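You operate a simulated robot arm through the tools that you are given. There is no shell and no other tool.

You are at the controls of a simulated robot arm. One attempt, no reset.

JOB
Close the port valve, vent the big port, unbolt cap 95 and lift it off.
Fine: in that order; stand the cap on the bench.

It is judged by the outcome, as a careful person would: the job done as asked, and still so three seconds after it is handed in. It fails if anything else is knocked over, pushed out of place, dropped, spilled or broken. Lids that push on must go on centred and level and be pressed home; caps that screw on are set level and turned clockwise until they are tight.

ROBOT AND FRAMES
A 7-joint arm with a two-finger parallel gripper, fixed in place. Base frame: the origin is at the foot of the arm, x ahead of it, y to its left, z up. Lengths are in m, angles in degrees, forces in N, time in s.
With the tool pointing down near the work surface it reaches from about 0.3 to 0.72 m from the base axis. Its first joint turns from -166.0 to 166.0 degrees. Payload 3.43 kg.
Tool frame: the origin (TCP) lies between the finger pads and is the grasp point; the fingertips stand 0.034 m ahead of it; z points along the fingers, y is the line along which they close. The gripper opens to 0.128 m. The fingers are 0.024 m wide and 0.012 m thick; the gripper's body (0.048 by 0.13 m) begins 0.096 m behind the TCP.
Orientation is that of the tool frame in the base frame, as a unit quaternion [x, y, z, w]. With the fingers straight down and closing along the base's y, the tool's x points along the base's -x, its y along +y and its z along -z.

CONTROLS
- The arm moves only by the tool send_rows. Its argument "plan" is a list of rows, each a list of 3 entries, a list of its own where there are three numbers: the shift along the tool's x, y, z in m, then the turn, a rotation vector about the tool's x, y, z in rad, then the closure, from 0 (fully open) to 1 (shut). In form: [[[x, y, z], [rx, ry, rz], hand], ...]. A call has 1 to 20 rows; each row shifts and turns the commanded pose from where the row before left it, along the tool's axes as they then stand. A row lasts 0.2 s, in which the tool goes at most 0.05 m and 8.6 degrees; a call with a longer step from one row to the next is refused whole, and so is a gripper value outside its range. A pose out of reach is approached as far as the arm can. The call stops where the force on the tool passes 40 N (or 10 N more than at its start, if that is more) or the arm is blocked; 0.2 s more then pass. The fingers move at their own pace (about 0.108 m/s each) and stop on an object; they squeeze with about 40 N. The grip force told is the motor's: it shows also when the fingers shut on nothing. Time passes only in rows, and 0.2 s behind the last, so rows that do not move let the fingers close. The reply holds the time, the measured pose of the TCP, the force on the tool along the base axes, the opening and the grip force, in the units named above and with some noise, with the torque about the TCP (base axes, N m) and any sound that the robot's microphone picked up.
- Cameras (640 x 400 px; columns grow to the right, rows downward): "scene" is fixed at [0.2203, -0.6462, 1.628]; the picture's right is [0.89, -0.45, 0.00], its down [-0.30, -0.59, -0.75] and it looks along [0.34, 0.67, -0.66] (base axes); focal length 328 px, centre (320, 200). "wrist" rides on the gripper at [0.076, -0.011, -0.16] in the tool frame; the picture's right is [0.15, 0.99, 0.00], its down [-0.88, 0.13, -0.46] and it looks along [-0.45, 0.07, 0.89] (tool axes); focal length 234 px, centre (320, 200). There is no depth. A picture from a camera that has moved, and an enlarged one, comes with that camera's place and axes in the base frame and with its lens.
- camera(camera): a new picture of that camera. No time passes.
- slide_trunk(by): slides the trunk up (or, below 0, down) by that many m; the arm rides with it, the base frame stays. It gives what a move gives, with no picture.
- close_up(camera, box): a new picture of the part [left, top, right, bottom] of that camera's present view, enlarged. No time passes.
- close_job(): hands the job in; it is judged then, once.

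Nothing tells you positions but the pictures and the camera data. Unless the task says otherwise, let go and move clear before handing in.

The tools are called as name(argument=value, ...) on one line, values as JSON. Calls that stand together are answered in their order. send_rows: Moves the arm, as the interface text tells. Its arguments: {"type":"object","properties":{"plan":{"type":"array"}},"required":["plan"]} The other tools are called the same way: slide_trunk (by) slides the trunk up or down; camera (camera) takes a picture; close_up (camera, box) takes an enlarged picture of a part of a camera's view; close_job () hands the job in.

At the start:

```text
t: 0.0
tool_pos: [0.3842, 0.1332, 1.2567]
orientation: [0.0, 1.0, 0.0, 0.0]
force: [0.5, 0.2, 0.4]
wrist_torque: [-0.03, -0.02, 0.0]
finger_gap: 0.1283
finger_force: 0.0
trunk travel left (down, up): [-0.275, 0.049]
```

scene: 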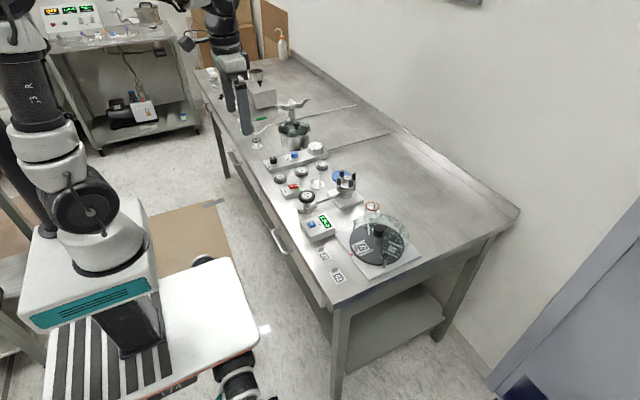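
wrist: 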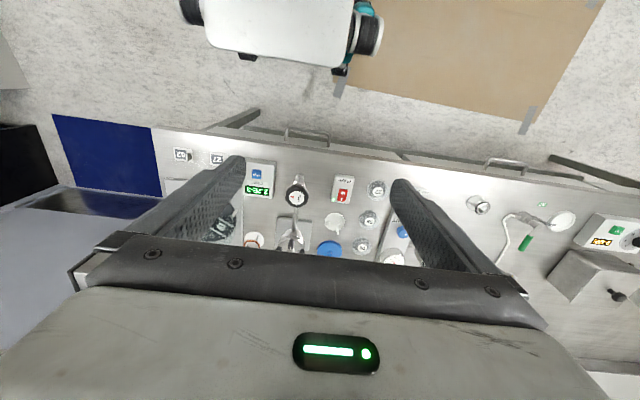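

I see a bench with a vacuum/pressure panel, several knobs, ports and labelled items; the arm is above it. I'll look at enlarged pictures first to identify the port valve, the vent and cap 95.

close_up(camera="scene", box=[240, 80, 440, 205])

close_up(camera="scene", box=[260, 170, 440, 290])

close_up(camera="wrist", box=[150, 130, 420, 270])

close_up(camera="wrist", box=[380, 150, 640, 330])

```text
3.20 times, centred on (340, 142) of scene
camera zoom: at [0.2203, -0.6462, 1.628], right [0.89, -0.45, 0.0], down [-0.3, -0.59, -0.75], along [0.34, 0.67, -0.66], focal length 1050 px, centre (256, 384)
```

zoom: 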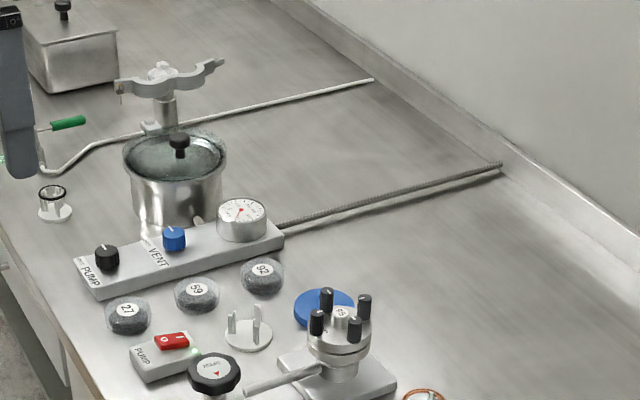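

```text
3.33 times, centred on (350, 230) of scene
camera zoom: at [0.2203, -0.6462, 1.628], right [0.89, -0.45, 0.0], down [-0.3, -0.59, -0.75], along [0.34, 0.67, -0.66], focal length 1094 px, centre (220, 100)
```

zoom: 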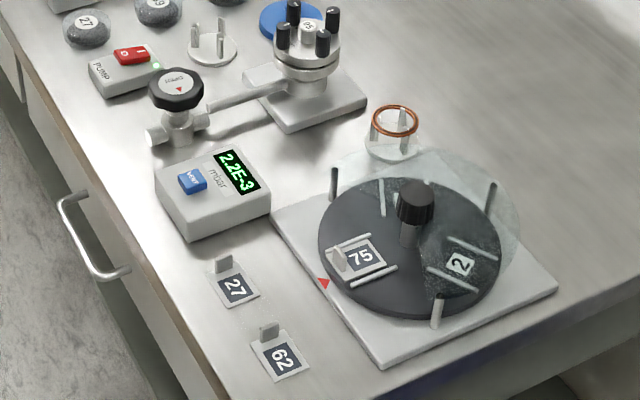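

```text
2.37 times, centred on (285, 200) of wrist
camera zoom: at [0.3088, 0.1231, 1.4151], right [-0.15, 0.99, 0.0], down [0.88, 0.13, 0.46], along [0.45, 0.07, -0.89], focal length 555 px, centre (403, 200)
```

zoom: 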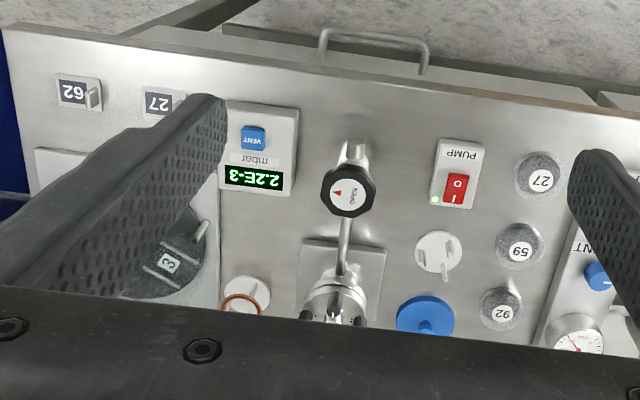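

```text
2.22 times, centred on (510, 240) of wrist
camera zoom: at [0.3088, 0.1231, 1.4151], right [-0.15, 0.99, 0.0], down [0.88, 0.13, 0.46], along [0.45, 0.07, -0.89], focal length 520 px, centre (-102, 111)
```

zoom: 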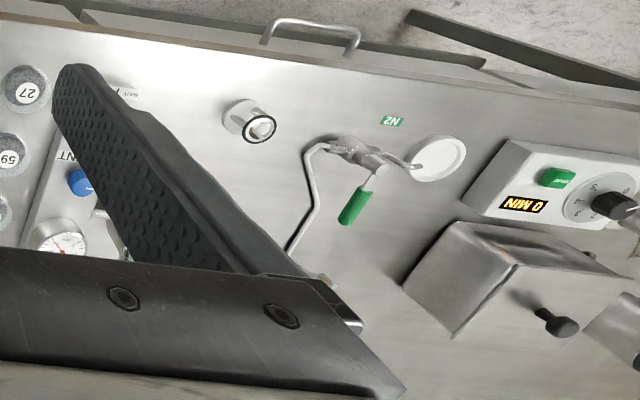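

The port valve knob (arrow, "OPEN") comes out near (0.555, 0.106, 0.92). Cap 95, with four black bolt knobs, is near (0.70, 0.11, 0.93), and the gauge box with the blue VENT button stands beside it. I'll lower the trunk for a closer look.

slide_trunk(by=-0.12)

```text
t: 1.5
tool_pos: [0.3842, 0.1346, 1.1357]
orientation: [0.0, 1.0, 0.0, 0.0]
force: [-0.9, -0.3, -0.2]
wrist_torque: [0.0, 0.0, -0.04]
finger_gap: 0.1281
finger_force: 0.1
trunk travel left (down, up): [-0.155, 0.169]
```

The trunk is lower and the arm is clear of everything. Next I move forward above the valve and take pictures.

send_rows(plan=[[[-0.04, -0.01, 0], [0, 0, 0], 0], [[-0.04, -0.01, 0], [0, 0, 0], 0], [[-0.04, -0.01, 0], [0, 0, 0], 0]])

camera(camera="wrist")

close_up(camera="scene", box=[280, 160, 380, 222])

```text
t: 2.3
tool_pos: [0.5048, 0.1013, 1.1358]
orientation: [0.0, 1.0, 0.0, 0.0]
force: [-0.1, -0.2, 0.0]
wrist_torque: [-0.02, -0.04, 0.03]
finger_gap: 0.1279
finger_force: 0.1
trunk travel left (down, up): [-0.155, 0.169]
```

```text
taken
camera wrist: at [0.4302, 0.0911, 1.2957], right [-0.15, 0.99, 0.0], down [0.88, 0.13, 0.46], along [0.45, 0.07, -0.89], focal length 234 px, centre (320, 200)
```

wrist: 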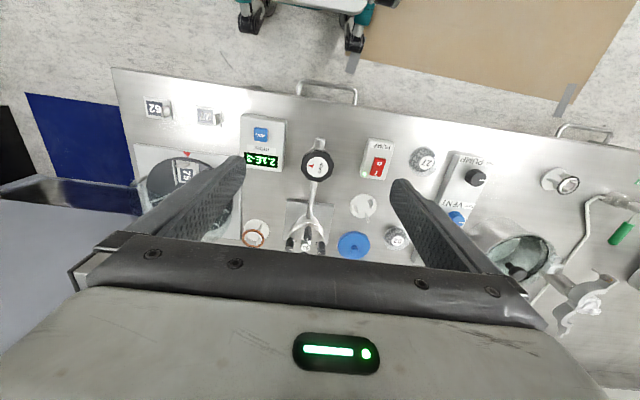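

```text
6.40 times, centred on (330, 191) of scene
camera zoom: at [0.2203, -0.6462, 1.628], right [0.89, -0.45, 0.0], down [-0.3, -0.59, -0.75], along [0.34, 0.67, -0.66], focal length 2101 px, centre (256, 258)
```

zoom: 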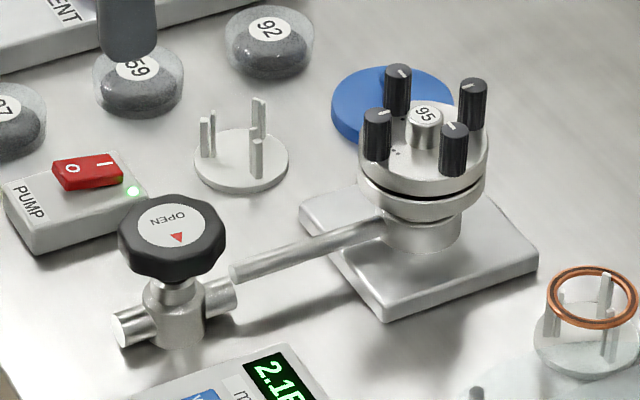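

close_up(camera="wrist", box=[240, 120, 400, 220])

close_up(camera="wrist", box=[270, 200, 350, 250])

close_up(camera="scene", box=[330, 165, 362, 185])

close_up(camera="scene", box=[295, 185, 335, 245])

```text
4.00 times, centred on (320, 170) of wrist
camera zoom: at [0.4302, 0.0911, 1.2957], right [-0.15, 0.99, 0.0], down [0.88, 0.13, 0.46], along [0.45, 0.07, -0.89], focal length 937 px, centre (320, 320)
```

zoom: 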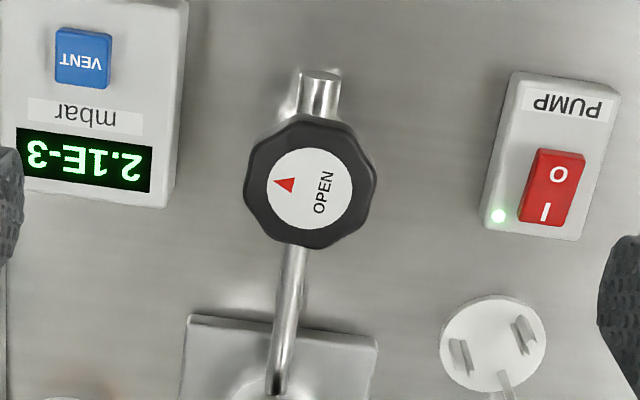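

```text
8.00 times, centred on (310, 225) of wrist
camera zoom: at [0.4302, 0.0911, 1.2957], right [-0.15, 0.99, 0.0], down [0.88, 0.13, 0.46], along [0.45, 0.07, -0.89], focal length 1873 px, centre (400, 0)
```

zoom: 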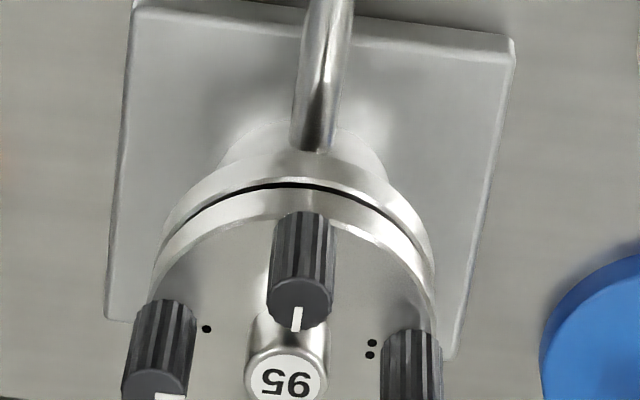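

```text
16.00 times, centred on (346, 175) of scene
camera zoom: at [0.2203, -0.6462, 1.628], right [0.89, -0.45, 0.0], down [-0.3, -0.59, -0.75], along [0.34, 0.67, -0.66], focal length 5252 px, centre (-96, 600)
```

zoom: 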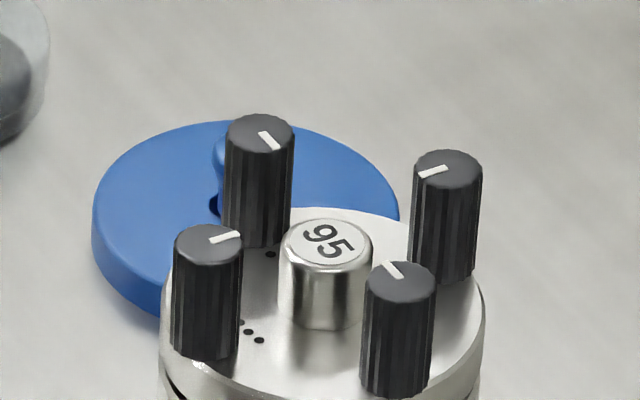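

```text
6.67 times, centred on (315, 215) of scene
camera zoom: at [0.2203, -0.6462, 1.628], right [0.89, -0.45, 0.0], down [-0.3, -0.59, -0.75], along [0.34, 0.67, -0.66], focal length 2188 px, centre (353, 100)
```

zoom: 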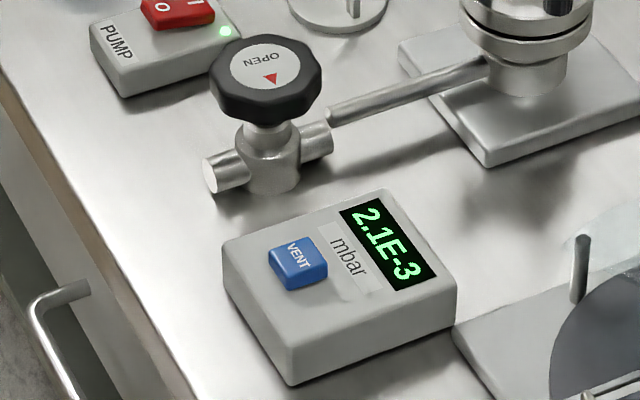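

I'll grip the valve knob at about (0.5555, 0.1065). First I go above it with the fingers partly closed and check the alignment.

send_rows(plan=[[[-0.0257, 0.0026, 0.03], [0, 0, 0], 0.35], [[-0.025, 0.0026, 0.04], [0, 0, 0], 0.35], [[0, 0, 0.04], [0, 0, 0], 0.35], [[0, 0, 0], [0, 0, 0], 0.35]])

camera(camera="wrist")

close_up(camera="scene", box=[260, 140, 380, 250])

```text
t: 3.3
tool_pos: [0.5534, 0.1084, 1.0257]
orientation: [-0.001, 1.0, 0.0, 0.0]
force: [0.0, 0.3, -0.5]
wrist_torque: [0.02, 0.02, 0.0]
finger_gap: 0.0831
finger_force: 0.1
trunk travel left (down, up): [-0.155, 0.169]
```

```text
taken
camera wrist: at [0.4796, 0.0977, 1.1853], right [-0.15, 0.99, 0.0], down [0.88, 0.13, 0.46], along [0.45, 0.07, -0.89], focal length 234 px, centre (320, 200)
```

wrist: 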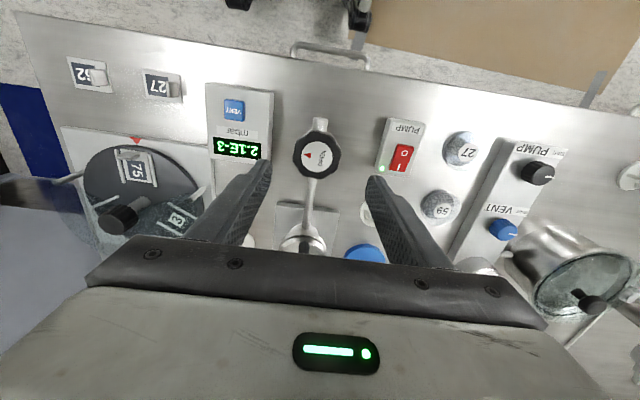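

```text
3.64 times, centred on (320, 195) of scene
camera zoom: at [0.2203, -0.6462, 1.628], right [0.89, -0.45, 0.0], down [-0.3, -0.59, -0.75], along [0.34, 0.67, -0.66], focal length 1194 px, centre (320, 218)
```

zoom: 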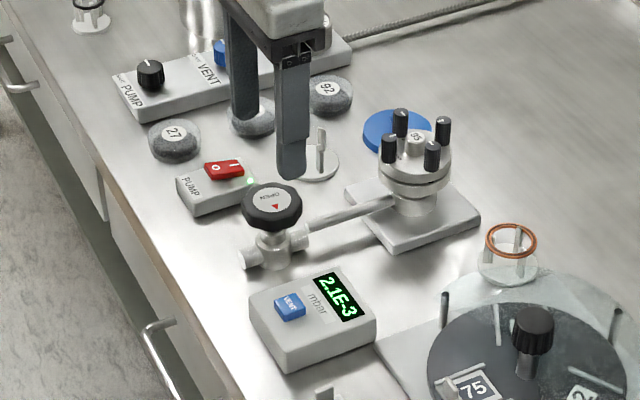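

The gripper is over the valve knob and looks clear of its neighbours. I'll descend to grip the knob's rim and close on it.

send_rows(plan=[[[-0.0015, -0.002, 0.03], [0, 0, 0], 0.4], [[0, 0, 0.03], [0, 0, 0], 0.4], [[0, 0, 0.02], [0, 0, 0], 0.4], [[0, 0, 0.01], [0, 0, 0], 0.4], [[0, 0, 0], [0, 0, 0], 0.4]])

camera(camera="wrist")

close_up(camera="scene", box=[270, 165, 350, 225])

```text
t: 4.5
tool_pos: [0.5565, 0.1077, 0.9344]
orientation: [0.0, 1.0, 0.0, 0.0]
force: [0.3, 0.5, 0.9]
wrist_torque: [-0.02, -0.04, 0.0]
finger_gap: 0.077
finger_force: 0.1
trunk travel left (down, up): [-0.155, 0.169]
```

```text
taken
camera wrist: at [0.4817, 0.0972, 1.0945], right [-0.15, 0.99, 0.0], down [0.88, 0.13, 0.46], along [0.45, 0.07, -0.89], focal length 234 px, centre (320, 200)
```

wrist: 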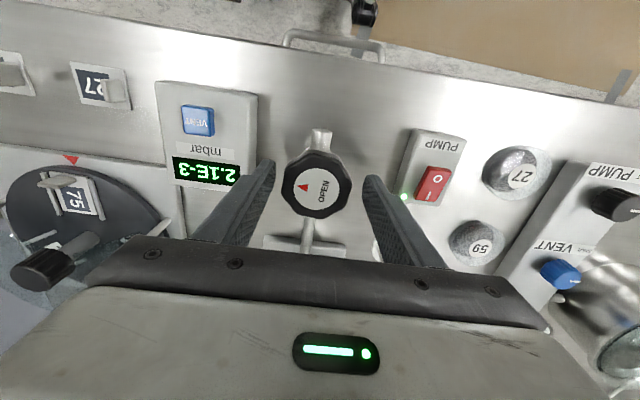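

```text
6.67 times, centred on (310, 195) of scene
camera zoom: at [0.2203, -0.6462, 1.628], right [0.89, -0.45, 0.0], down [-0.3, -0.59, -0.75], along [0.34, 0.67, -0.66], focal length 2188 px, centre (387, 233)
```

zoom: 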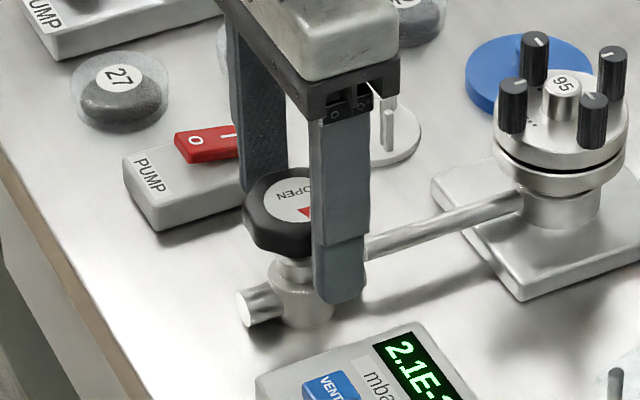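

The fingers straddle the knob. I'll close on it and try turning clockwise.

send_rows(plan=[[[0, 0, 0], [0, 0, 0], 1], [[0, 0, 0], [0, 0, 0], 1], [[0, 0, 0], [0, 0, 0], 1], [[0, 0, 0], [0, 0, 0.1], 1], [[0, 0, 0], [0, 0, 0.14], 1], [[0, 0, 0], [0, 0, 0.14], 1]])

camera(camera="wrist")

close_up(camera="scene", box=[270, 165, 350, 225])

```text
t: 5.9
tool_pos: [0.5572, 0.1041, 0.9353]
orientation: [0.191, 0.982, -0.002, 0.0]
force: [-0.5, -23.0, 2.5]
wrist_torque: [-0.5, 0.99, 0.04]
finger_gap: 0.054
finger_force: 45.4
trunk travel left (down, up): [-0.155, 0.169]
```

```text
taken
camera wrist: at [0.4828, 0.1229, 1.0945], right [0.23, 0.97, 0.0], down [0.87, -0.21, 0.46], along [0.44, -0.11, -0.89], focal length 234 px, centre (320, 200)
```

wrist: 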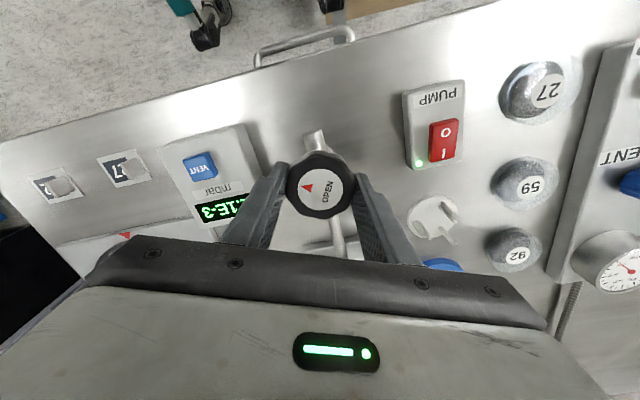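

```text
6.67 times, centred on (310, 195) of scene
camera zoom: at [0.2203, -0.6462, 1.628], right [0.89, -0.45, 0.0], down [-0.3, -0.59, -0.75], along [0.34, 0.67, -0.66], focal length 2188 px, centre (387, 233)
```

zoom: 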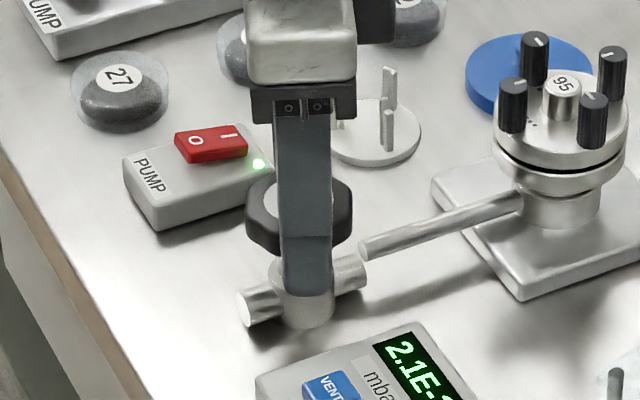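

The knob turns with the gripper at low torque. I'll take out the sideways strain and keep turning clockwise.

send_rows(plan=[[[-0.0011, -0.0026, 0], [0, 0, 0], 1], [[0, 0, 0], [0, 0, 0.14], 1], [[0, 0, 0], [0, 0, 0.14], 1], [[0, 0, 0], [0, 0, 0.14], 1], [[0, 0, 0], [0, 0, 0.14], 1], [[0, 0, 0], [0, 0, 0.14], 1], [[0, 0, 0], [0, 0, 0.14], 1]])

camera(camera="wrist")

```text
t: 7.5
tool_pos: [0.5542, 0.1031, 0.9353]
orientation: [0.573, 0.82, 0.0, -0.001]
force: [-3.7, -14.6, -5.0]
wrist_torque: [-0.1, -0.63, -0.01]
finger_gap: 0.0538
finger_force: 45.6
trunk travel left (down, up): [-0.155, 0.169]
```

```text
taken
camera wrist: at [0.52, 0.1711, 1.0947], right [0.88, 0.48, 0.0], down [0.42, -0.78, 0.45], along [0.22, -0.4, -0.89], focal length 234 px, centre (320, 200)
```

wrist: 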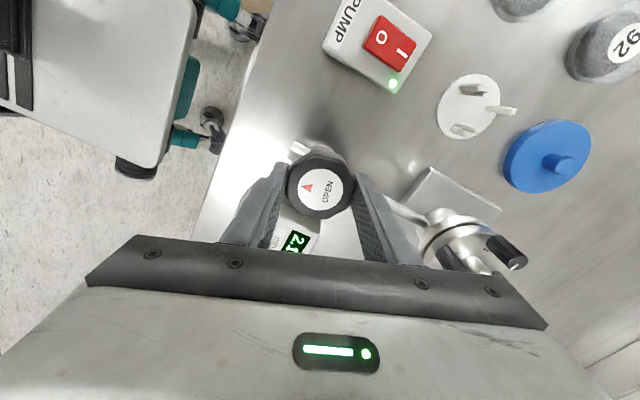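

Torque is still near zero and the knob follows. I keep turning.

send_rows(plan=[[[0, 0, 0], [0, 0, 0.14], 1], [[0, 0, 0], [0, 0, 0.14], 1], [[0, 0, 0], [0, 0, 0.14], 1], [[0, 0, 0], [0, 0, 0.14], 1], [[0, 0, 0], [0, 0, 0.14], 1], [[0, 0, 0], [0, 0, 0.14], 1], [[0, 0, 0], [0, 0, 0.14], 1]])

camera(camera="wrist")

```text
t: 9.1
tool_pos: [0.5529, 0.1033, 0.9355]
orientation: [0.891, 0.453, -0.001, -0.001]
force: [-20.8, -12.6, -10.5]
wrist_torque: [-0.21, -0.23, -0.01]
finger_gap: 0.0535
finger_force: 45.3
trunk travel left (down, up): [-0.155, 0.169]
```

```text
taken
camera wrist: at [0.591, 0.1719, 1.0945], right [0.88, -0.47, 0.0], down [-0.41, -0.79, 0.46], along [-0.22, -0.4, -0.89], focal length 234 px, centre (320, 200)
```

wrist: 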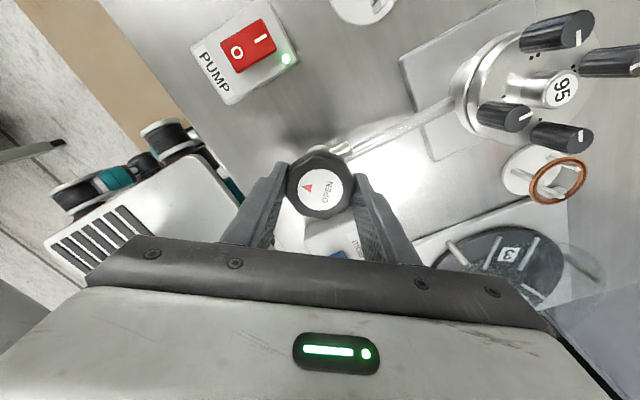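

send_rows(plan=[[[-0.0025, -0.001, 0.0012], [0, 0, 0], 1], [[0, 0, 0], [0, 0, 0.14], 1], [[0, 0, 0], [0, 0, 0.14], 1], [[0, 0, 0], [0, 0, 0.14], 1], [[0, 0, 0], [0, 0, 0.14], 1]])

camera(camera="wrist")

```text
t: 10.3
tool_pos: [0.553, 0.1038, 0.9341]
orientation: [0.982, 0.189, 0.002, -0.002]
force: [-14.7, 8.4, 0.0]
wrist_torque: [-0.06, -0.79, 0.04]
finger_gap: 0.0539
finger_force: 44.8
trunk travel left (down, up): [-0.155, 0.169]
```

```text
taken
camera wrist: at [0.62, 0.1431, 1.0949], right [0.5, -0.86, 0.0], down [-0.77, -0.45, 0.45], along [-0.39, -0.23, -0.89], focal length 234 px, centre (320, 200)
```

wrist: 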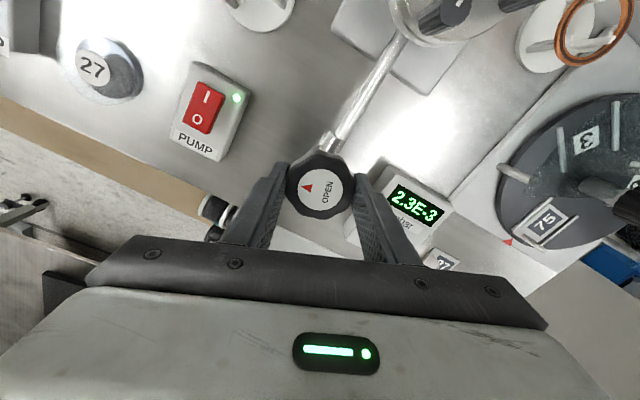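

send_rows(plan=[[[0, 0, 0], [0, 0, 0.14], 1], [[0, 0, 0], [0, 0, 0.14], 1], [[0, 0, 0], [0, 0, 0.14], 1]])

camera(camera="wrist")

```text
t: 11.1
tool_pos: [0.5544, 0.104, 0.9351]
orientation: [1.0, -0.02, 0.002, 0.0]
force: [-5.7, 17.4, 3.0]
wrist_torque: [0.24, -0.17, 0.92]
finger_gap: 0.0538
finger_force: 45.0
trunk travel left (down, up): [-0.155, 0.169]
```

```text
taken
camera wrist: at [0.631, 0.1135, 1.0947], right [0.11, -0.99, 0.0], down [-0.89, -0.1, 0.45], along [-0.45, -0.05, -0.89], focal length 234 px, centre (320, 200)
```

wrist: 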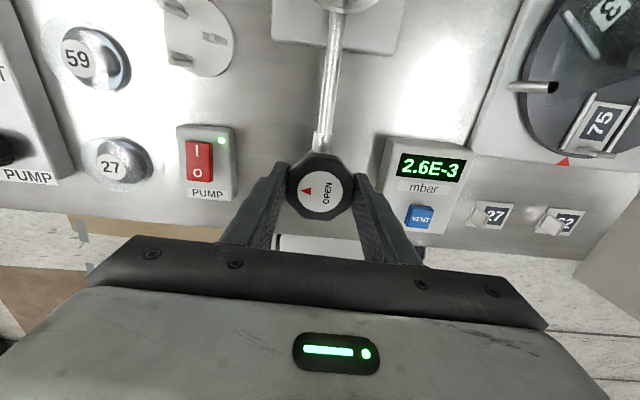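

Torque is rising (0.92 Nm) and the gauge has begun to creep up, so the valve is nearly seated. I'll turn a little more to make it tight.

send_rows(plan=[[[0, 0, 0], [0, 0, 0.07], 1], [[0, 0, 0], [0, 0, 0.07], 1]])

close_up(camera="wrist", box=[240, 100, 480, 250])

```text
t: 11.7
tool_pos: [0.5536, 0.1053, 0.9334]
orientation: [0.996, -0.088, 0.0, 0.0]
force: [-3.1, 19.6, 4.7]
wrist_torque: [-0.12, -0.35, 0.42]
finger_gap: 0.0534
finger_force: 45.6
trunk travel left (down, up): [-0.155, 0.169]
```

```text
2.67 times, centred on (360, 175) of wrist
camera zoom: at [0.6311, 0.1031, 1.0937], right [-0.03, -1.0, 0.0], down [-0.89, 0.03, 0.46], along [-0.46, 0.01, -0.89], focal length 624 px, centre (213, 267)
```

zoom: 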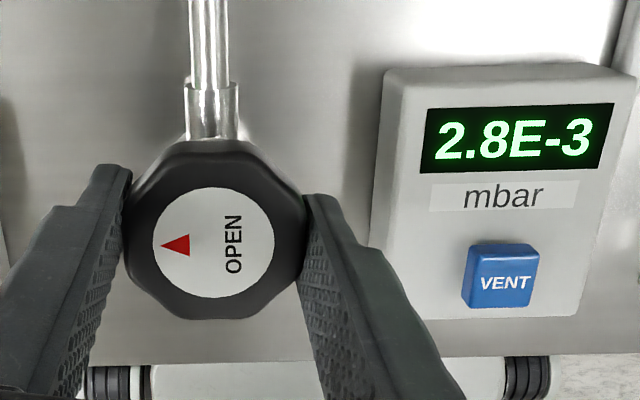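

send_rows(plan=[[[0.0, -0.002, 0.0], [0, 0, 0.1], 1], [[0, 0, 0], [0, 0, 0.1], 1], [[0, 0, 0], [0, 0, 0.1], 1]])

close_up(camera="wrist", box=[240, 100, 480, 250])

```text
t: 12.5
tool_pos: [0.5533, 0.105, 0.9338]
orientation: [0.971, -0.238, 0.001, 0.0]
force: [-4.0, 9.5, -4.8]
wrist_torque: [-0.44, -0.94, 0.25]
finger_gap: 0.0539
finger_force: 45.0
trunk travel left (down, up): [-0.155, 0.169]
```

```text
2.67 times, centred on (360, 175) of wrist
camera zoom: at [0.6276, 0.0805, 1.0932], right [-0.33, -0.95, 0.0], down [-0.84, 0.29, 0.46], along [-0.43, 0.15, -0.89], focal length 624 px, centre (213, 267)
```

zoom: 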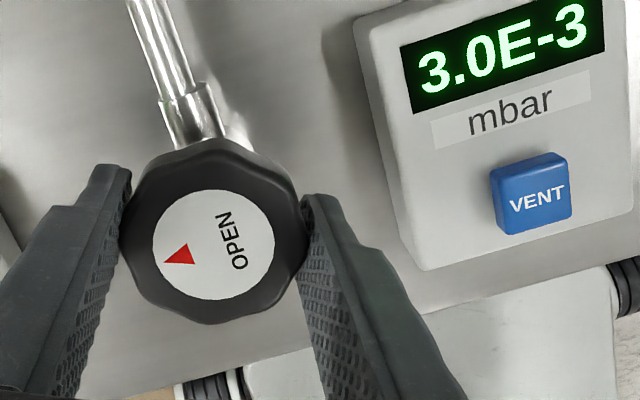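

The knob slipped slightly in the fingers on the last rows, which suggests it has reached its stop. I'll open, rise and look at the label.

send_rows(plan=[[[0, 0, 0], [0, 0, 0], 0.4], [[0, 0, 0], [0, 0, 0], 0.4], [[0, 0, -0.03], [0, 0, 0], 0.4], [[0, 0, -0.04], [0, 0, 0], 0.4]])

close_up(camera="wrist", box=[240, 100, 480, 250])

close_up(camera="scene", box=[270, 165, 350, 225])

```text
t: 13.5
tool_pos: [0.555, 0.1045, 1.0022]
orientation: [0.972, -0.237, 0.0, 0.0]
force: [0.5, -0.5, 0.3]
wrist_torque: [-0.03, 0.0, -0.02]
finger_gap: 0.0766
finger_force: 0.0
trunk travel left (down, up): [-0.155, 0.169]
```

```text
2.67 times, centred on (360, 175) of wrist
camera zoom: at [0.6283, 0.0797, 1.1626], right [-0.33, -0.95, 0.0], down [-0.84, 0.29, 0.46], along [-0.43, 0.15, -0.89], focal length 624 px, centre (213, 267)
```

zoom: 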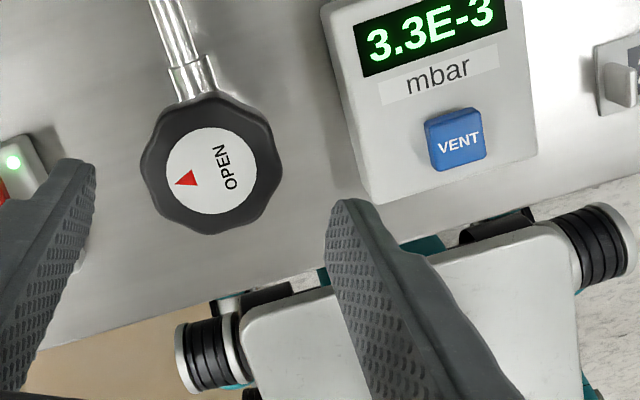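

```text
6.67 times, centred on (310, 195) of scene
camera zoom: at [0.2203, -0.6462, 1.628], right [0.89, -0.45, 0.0], down [-0.3, -0.59, -0.75], along [0.34, 0.67, -0.66], focal length 2188 px, centre (387, 233)
```

zoom: 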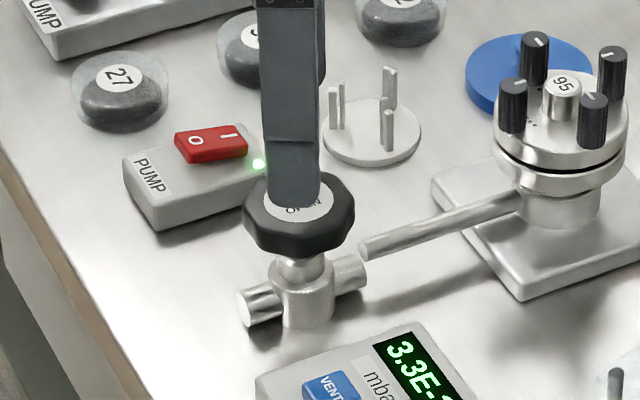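

The label has turned about 190° clockwise and the gauge keeps rising slowly, as it should with the port isolated. To check the valve is tight, I'll unwind the wrist, grip again and try turning further.

send_rows(plan=[[[0, 0, 0], [0, 0, -0.145], 0.4], [[0, 0, 0], [0, 0, -0.145], 0.4], [[0, 0, 0], [0, 0, -0.145], 0.4], [[0, 0, 0], [0, 0, -0.145], 0.4], [[0, 0, 0], [0, 0, -0.145], 0.4], [[0, 0, 0], [0, 0, -0.145], 0.4], [[0, 0, 0], [0, 0, -0.145], 0.4], [[0, 0, 0], [0, 0, -0.145], 0.4], [[0, 0, 0], [0, 0, -0.145], 0.4], [[0, 0, 0], [0, 0, -0.145], 0.4], [[0, 0, 0], [0, 0, -0.145], 0.4], [[0, 0, 0], [0, 0, -0.145], 0.4], [[0, 0, 0], [0, 0, -0.145], 0.4], [[0, 0, 0], [0, 0, -0.145], 0.4]])

camera(camera="wrist")

close_up(camera="scene", box=[270, 165, 350, 225])

```text
t: 16.5
tool_pos: [0.5554, 0.1053, 1.0035]
orientation: [0.713, 0.701, 0.0, 0.0]
force: [-0.5, -0.1, 0.1]
wrist_torque: [0.01, -0.01, 0.02]
finger_gap: 0.0768
finger_force: 0.2
trunk travel left (down, up): [-0.155, 0.169]
```

```text
taken
camera wrist: at [0.5451, 0.1816, 1.1637], right [0.99, 0.13, 0.0], down [0.12, -0.88, 0.46], along [0.06, -0.45, -0.89], focal length 234 px, centre (320, 200)
```

wrist: 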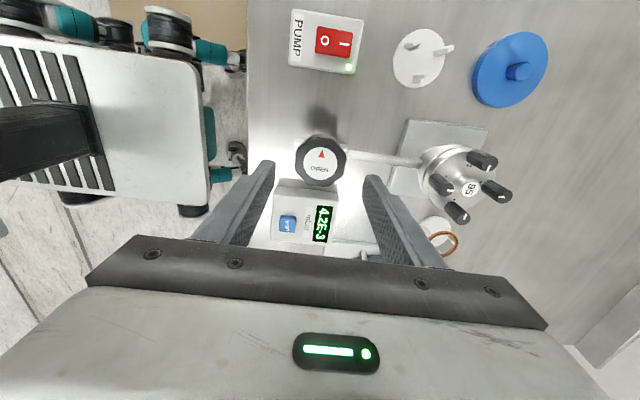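

```text
6.67 times, centred on (310, 195) of scene
camera zoom: at [0.2203, -0.6462, 1.628], right [0.89, -0.45, 0.0], down [-0.3, -0.59, -0.75], along [0.34, 0.67, -0.66], focal length 2188 px, centre (387, 233)
```

zoom: 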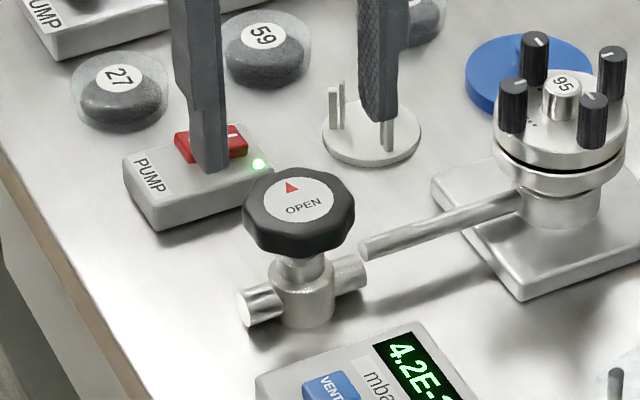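

send_rows(plan=[[[-0.0007, -0.0015, 0.03], [0, 0, 0], 0.4], [[0, 0, 0.03], [0, 0, 0], 0.4], [[0, 0, 0.009], [0, 0, 0], 0.4], [[0, 0, 0], [0, 0, 0], 1], [[0, 0, 0], [0, 0, 0], 1], [[0, 0, 0], [0, 0, 0], 1]])

close_up(camera="wrist", box=[240, 100, 480, 250])

```text
t: 17.9
tool_pos: [0.556, 0.1047, 0.9344]
orientation: [0.714, 0.7, 0.002, 0.001]
force: [12.3, 1.6, -2.5]
wrist_torque: [0.37, -0.82, -0.01]
finger_gap: 0.054
finger_force: 45.1
trunk travel left (down, up): [-0.155, 0.169]
```

```text
2.67 times, centred on (360, 175) of wrist
camera zoom: at [0.5453, 0.1812, 1.0949], right [0.99, 0.13, 0.0], down [0.11, -0.88, 0.46], along [0.06, -0.45, -0.89], focal length 624 px, centre (213, 267)
```

zoom: 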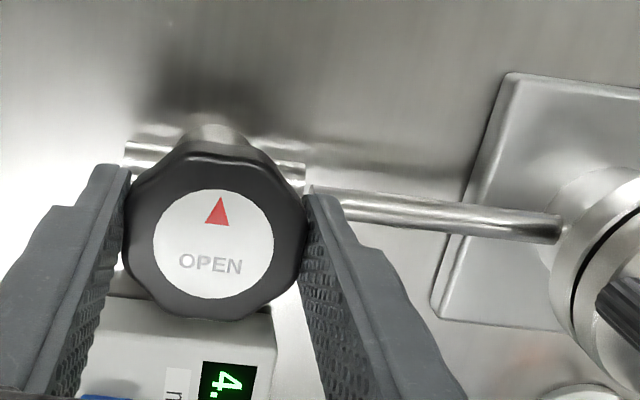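

send_rows(plan=[[[0, 0.001, 0], [0, 0, 0.1], 1], [[0, 0, 0], [0, 0, 0.1], 1]])

close_up(camera="wrist", box=[240, 100, 480, 250])

```text
t: 18.5
tool_pos: [0.5561, 0.1046, 0.9344]
orientation: [0.78, 0.626, 0.0, 0.0]
force: [10.3, 2.4, 1.4]
wrist_torque: [-0.07, -0.19, 1.12]
finger_gap: 0.0534
finger_force: 45.0
trunk travel left (down, up): [-0.155, 0.169]
```

```text
2.67 times, centred on (360, 175) of wrist
camera zoom: at [0.5609, 0.1815, 1.0948], right [1.0, -0.07, 0.0], down [-0.06, -0.89, 0.46], along [-0.03, -0.46, -0.89], focal length 624 px, centre (213, 267)
```

zoom: 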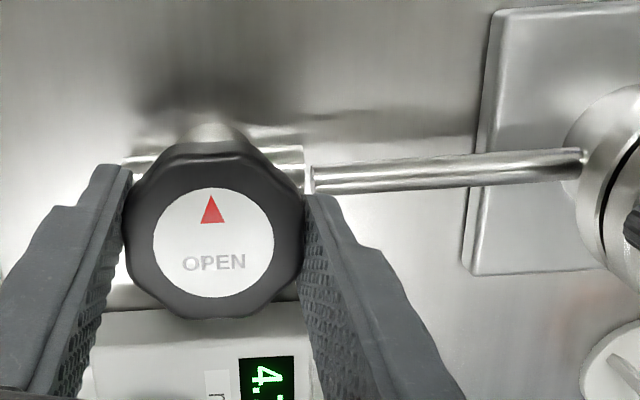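

It resists with 1.1 Nm and the fingers slip round it, so the valve is shut tight. I'll let go, rise and unwind the wrist, then look at the VENT button on the gauge box.

send_rows(plan=[[[0, 0, 0], [0, 0, 0], 0.4], [[0, 0, 0], [0, 0, 0], 0.4], [[0, 0, -0.03], [0, 0, 0], 0.4], [[0, 0, -0.05], [0, 0, 0], 0.4], [[0, 0, -0.03], [0, 0, -0.14], 0.5], [[0, 0, 0], [0, 0, -0.145], 0.6], [[0, 0, 0], [0, 0, -0.145], 0.7], [[0, 0, 0], [0, 0, -0.145], 0.8], [[0, 0, 0], [0, 0, -0.145], 1], [[0, 0, 0], [0, 0, -0.145], 1], [[0, 0, 0], [0, 0, -0.145], 1], [[0, 0, 0], [0, 0, -0.145], 1], [[0, 0, 0], [0, 0, -0.145], 1], [[0, 0, 0], [0, 0, -0.145], 1], [[0, 0, 0], [0, 0, -0.145], 1], [[0, 0, 0], [0, 0, -0.145], 1], [[0, 0, 0], [0, 0, -0.055], 1]])

camera(camera="wrist")

close_up(camera="scene", box=[280, 185, 360, 245])

```text
t: 22.1
tool_pos: [0.5538, 0.1043, 1.0446]
orientation: [-0.001, 1.0, -0.001, 0.0]
force: [0.3, -0.5, 1.3]
wrist_torque: [-0.01, 0.01, 0.01]
finger_gap: 0.0
finger_force: 32.5
trunk travel left (down, up): [-0.155, 0.169]
```

```text
taken
camera wrist: at [0.4789, 0.0926, 1.2046], right [-0.15, 0.99, 0.0], down [0.88, 0.13, 0.46], along [0.45, 0.07, -0.89], focal length 234 px, centre (320, 200)
```

wrist: 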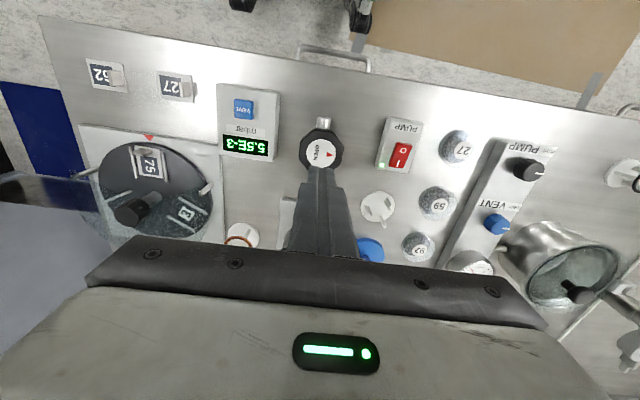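

```text
6.67 times, centred on (320, 215) of scene
camera zoom: at [0.2203, -0.6462, 1.628], right [0.89, -0.45, 0.0], down [-0.3, -0.59, -0.75], along [0.34, 0.67, -0.66], focal length 2188 px, centre (320, 100)
```

zoom: 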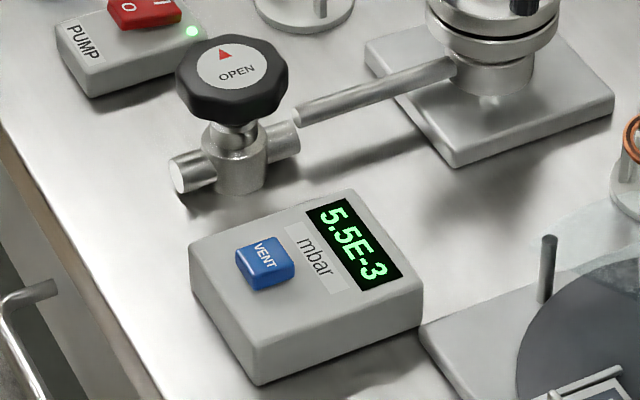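

close_up(camera="wrist", box=[200, 80, 360, 180])

```text
4.00 times, centred on (280, 130) of wrist
camera zoom: at [0.4789, 0.0926, 1.2046], right [-0.15, 0.99, 0.0], down [0.88, 0.13, 0.46], along [0.45, 0.07, -0.89], focal length 937 px, centre (480, 480)
```

zoom: 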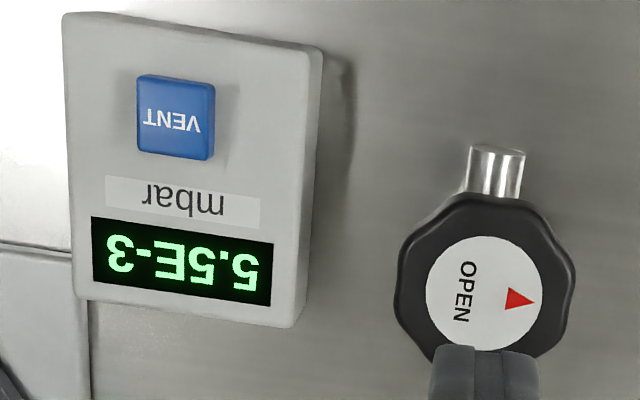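

VENT is at about (0.5225, 0.004) with its top near z 0.895. I'll move the closed fingers above it.

send_rows(plan=[[[0.0105, -0.034, 0], [0, 0, 0], 1], [[0.0105, -0.034, 0], [0, 0, 0], 1], [[0.0103, -0.0323, 0], [0, 0, 0], 1], [[0, 0, 0.04], [0, 0, 0], 1], [[0, 0, 0.04], [0, 0, 0], 1], [[0, 0, 0.01], [0, 0, 0], 1], [[0, 0, 0.0], [0, 0, 0], 1]])

close_up(camera="wrist", box=[240, 120, 400, 220])

close_up(camera="scene", box=[280, 185, 360, 245])

```text
t: 23.7
tool_pos: [0.5237, 0.004, 0.9553]
orientation: [-0.001, 1.0, 0.0, 0.0]
force: [-0.3, 0.2, -0.4]
wrist_torque: [-0.02, -0.01, -0.04]
finger_gap: 0.0001
finger_force: 33.1
trunk travel left (down, up): [-0.155, 0.169]
```

```text
4.00 times, centred on (320, 170) of wrist
camera zoom: at [0.4479, -0.0067, 1.1142], right [-0.15, 0.99, 0.0], down [0.88, 0.13, 0.46], along [0.45, 0.07, -0.89], focal length 937 px, centre (320, 320)
```

zoom: 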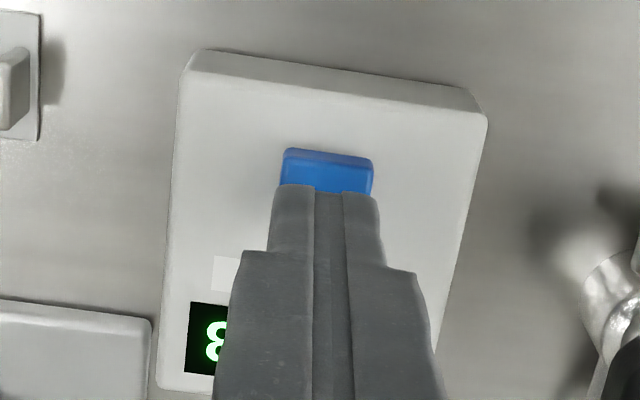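

```text
6.67 times, centred on (320, 215) of scene
camera zoom: at [0.2203, -0.6462, 1.628], right [0.89, -0.45, 0.0], down [-0.3, -0.59, -0.75], along [0.34, 0.67, -0.66], focal length 2188 px, centre (320, 100)
```

zoom: 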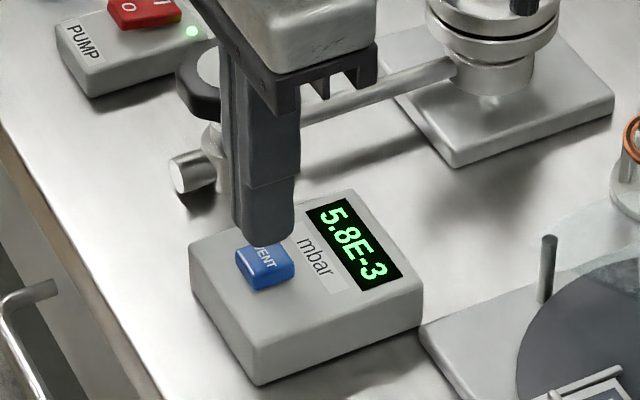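

The fingertips are over the button. I descend slowly to press it.

send_rows(plan=[[[0, 0, 0.008], [0, 0, 0], 1], [[0, 0, 0.006], [0, 0, 0], 1], [[0, 0, 0.003], [0, 0, 0], 1], [[0, 0, 0.003], [0, 0, 0], 1]])

close_up(camera="scene", box=[290, 200, 350, 245])

```text
t: 24.7
tool_pos: [0.5231, 0.0044, 0.9351]
orientation: [0.0, 1.0, 0.0, 0.0]
force: [0.6, 0.0, 1.7]
wrist_torque: [-0.02, -0.05, 0.01]
finger_gap: 0.0
finger_force: 32.8
trunk travel left (down, up): [-0.155, 0.169]
heard: click
```

```text
8.89 times, centred on (320, 222) of scene
camera zoom: at [0.2203, -0.6462, 1.628], right [0.89, -0.45, 0.0], down [-0.3, -0.59, -0.75], along [0.34, 0.67, -0.66], focal length 2918 px, centre (320, 0)
```

zoom: 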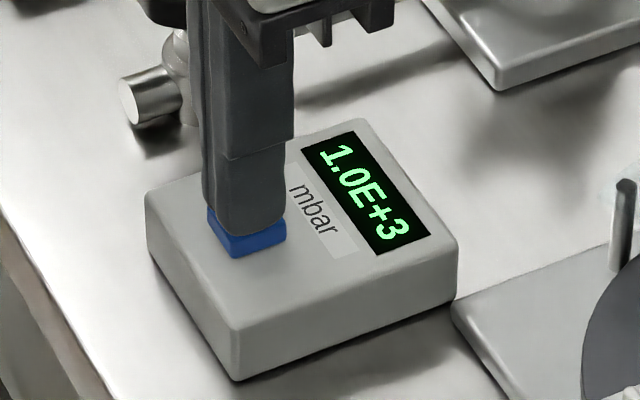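

A click, and the gauge now reads 1.0E+3 mbar, so the port is vented. I'll rise and confirm it stays there.

send_rows(plan=[[[0, 0, -0.02], [0, 0, 0], 1], [[0, 0, -0.04], [0, 0, 0], 1], [[0, 0, -0.04], [0, 0, 0], 1], [[0, 0, 0], [0, 0, 0], 1], [[0, 0, 0], [0, 0, 0], 1]])

close_up(camera="scene", box=[270, 160, 400, 250])

close_up(camera="scene", box=[330, 165, 370, 195])

```text
t: 25.9
tool_pos: [0.5222, 0.0044, 1.0352]
orientation: [0.0, 1.0, 0.0, 0.0]
force: [0.0, -0.7, -0.4]
wrist_torque: [-0.02, 0.02, -0.03]
finger_gap: 0.0
finger_force: 32.7
trunk travel left (down, up): [-0.155, 0.169]
```

```text
4.44 times, centred on (335, 205) of scene
camera zoom: at [0.2203, -0.6462, 1.628], right [0.89, -0.45, 0.0], down [-0.3, -0.59, -0.75], along [0.34, 0.67, -0.66], focal length 1459 px, centre (253, 178)
```

zoom: 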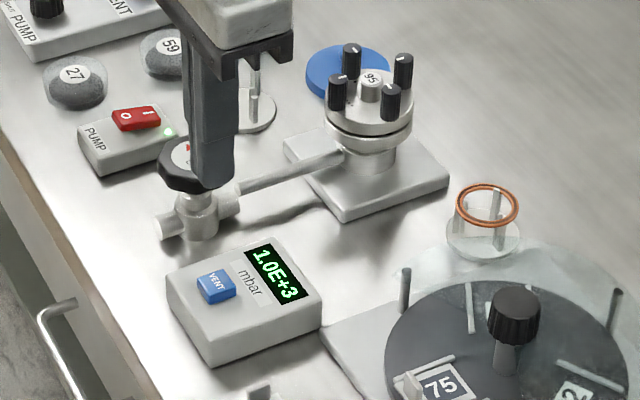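

```text
13.33 times, centred on (350, 180) of scene
camera zoom: at [0.2203, -0.6462, 1.628], right [0.89, -0.45, 0.0], down [-0.3, -0.59, -0.75], along [0.34, 0.67, -0.66], focal length 4377 px, centre (-80, 467)
```

zoom: 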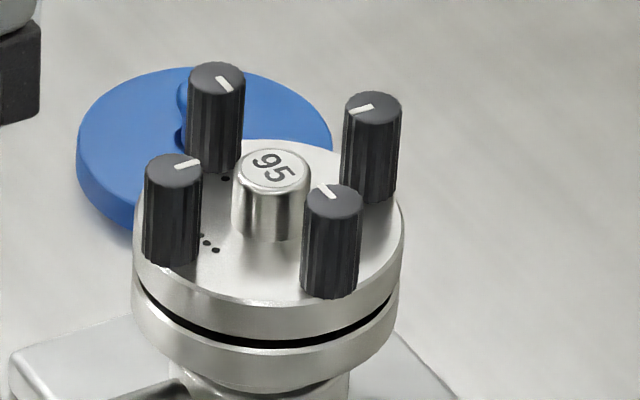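

The gauge stays at 1.0E+3. The dots by the bolts number them crosswise, as far as I can see: one dot by the −y bolt, two by +y, three by −x. Next I move up to the cap to locate the bolts more exactly.

send_rows(plan=[[[-0.03, 0.03, -0.03], [0, 0, 0], 0.78], [[-0.03, 0.03, -0.02], [0, 0, 0], 0.78], [[-0.03, 0.03, 0], [0, 0, 0], 0.78], [[-0.02, 0.005, 0], [0, 0, 0], 0.78], [[0, 0, 0], [0, 0, 0], 0.78]])

camera(camera="wrist")

close_up(camera="wrist", box=[240, 120, 400, 220])

```text
refused: row 1 steps farther than a row can; nothing moved
```

```text
taken
camera wrist: at [0.4472, -0.0074, 1.1954], right [-0.15, 0.99, 0.0], down [0.88, 0.13, 0.46], along [0.45, 0.07, -0.89], focal length 234 px, centre (320, 200)
```

wrist: 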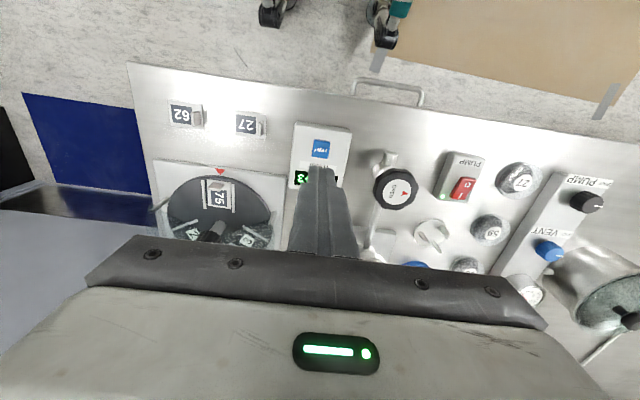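

```text
4.00 times, centred on (320, 170) of wrist
camera zoom: at [0.4472, -0.0074, 1.1954], right [-0.15, 0.99, 0.0], down [0.88, 0.13, 0.46], along [0.45, 0.07, -0.89], focal length 937 px, centre (320, 320)
```

zoom: 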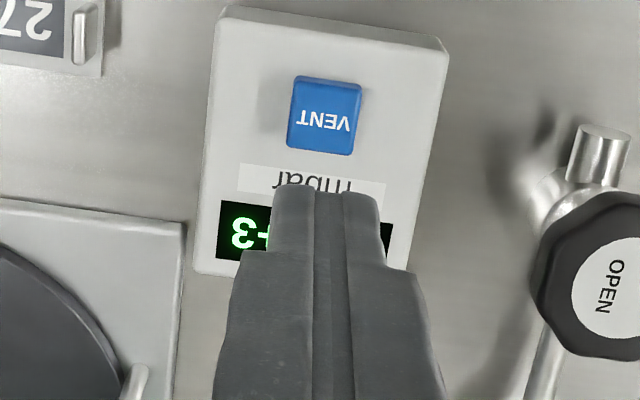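

That plan was refused because one step was too long, and nothing moved. I'll resend it in smaller steps.

send_rows(plan=[[[0, 0, -0.045], [0, 0, 0], 0.78], [[-0.03, 0.025, 0], [0, 0, 0], 0.78], [[-0.03, 0.025, 0], [0, 0, 0], 0.78], [[-0.03, 0.025, 0], [0, 0, 0], 0.78], [[-0.03, 0.02, 0], [0, 0, 0], 0.78], [[0, 0, 0], [0, 0, 0], 0.78]])

camera(camera="wrist")

close_up(camera="wrist", box=[240, 120, 400, 220])

```text
t: 27.3
tool_pos: [0.6444, 0.1017, 1.0783]
orientation: [0.0, 1.0, 0.0, 0.0]
force: [0.4, 0.9, -0.7]
wrist_torque: [-0.02, 0.01, -0.02]
finger_gap: 0.0281
finger_force: 0.0
trunk travel left (down, up): [-0.155, 0.169]
```

```text
taken
camera wrist: at [0.5689, 0.0891, 1.2389], right [-0.15, 0.99, 0.0], down [0.88, 0.13, 0.46], along [0.45, 0.07, -0.89], focal length 234 px, centre (320, 200)
```

wrist: 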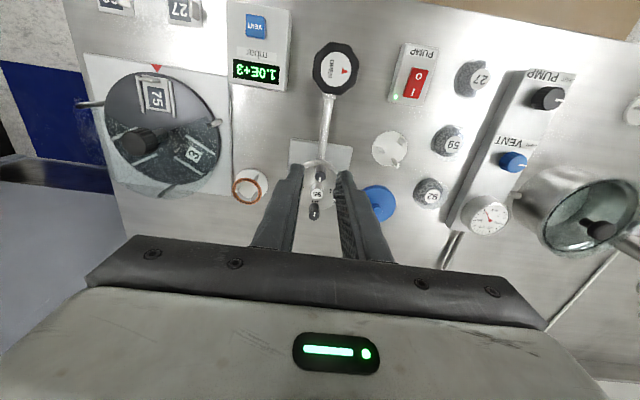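

```text
4.00 times, centred on (320, 170) of wrist
camera zoom: at [0.5689, 0.0891, 1.2389], right [-0.15, 0.99, 0.0], down [0.88, 0.13, 0.46], along [0.45, 0.07, -0.89], focal length 937 px, centre (320, 320)
```

zoom: 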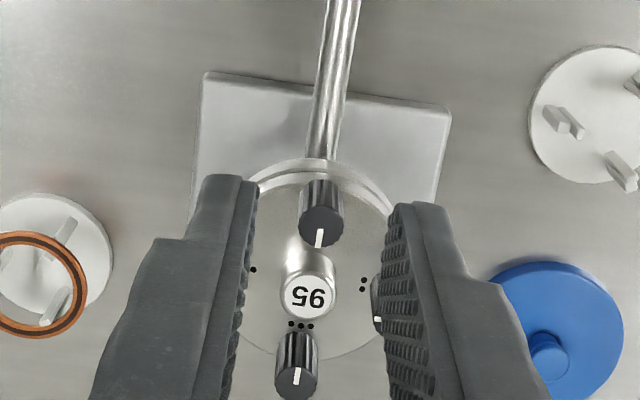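

close_up(camera="wrist", box=[296, 180, 344, 220])

close_up(camera="scene", box=[336, 172, 360, 190])

```text
10.00 times, centred on (320, 200) of wrist
camera zoom: at [0.5689, 0.0891, 1.2389], right [-0.15, 0.99, 0.0], down [0.88, 0.13, 0.46], along [0.45, 0.07, -0.89], focal length 2342 px, centre (320, 200)
```

zoom: 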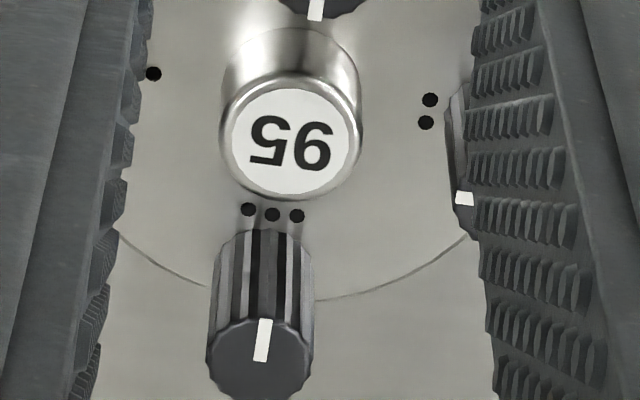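

```text
16.00 times, centred on (348, 181) of scene
camera zoom: at [0.2203, -0.6462, 1.628], right [0.89, -0.45, 0.0], down [-0.3, -0.59, -0.75], along [0.34, 0.67, -0.66], focal length 5252 px, centre (-128, 504)
```

zoom: 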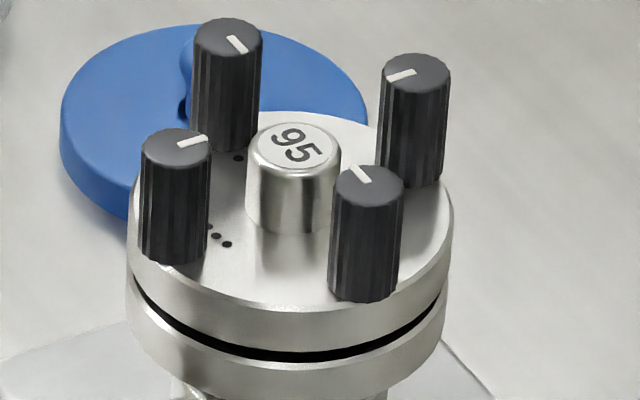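

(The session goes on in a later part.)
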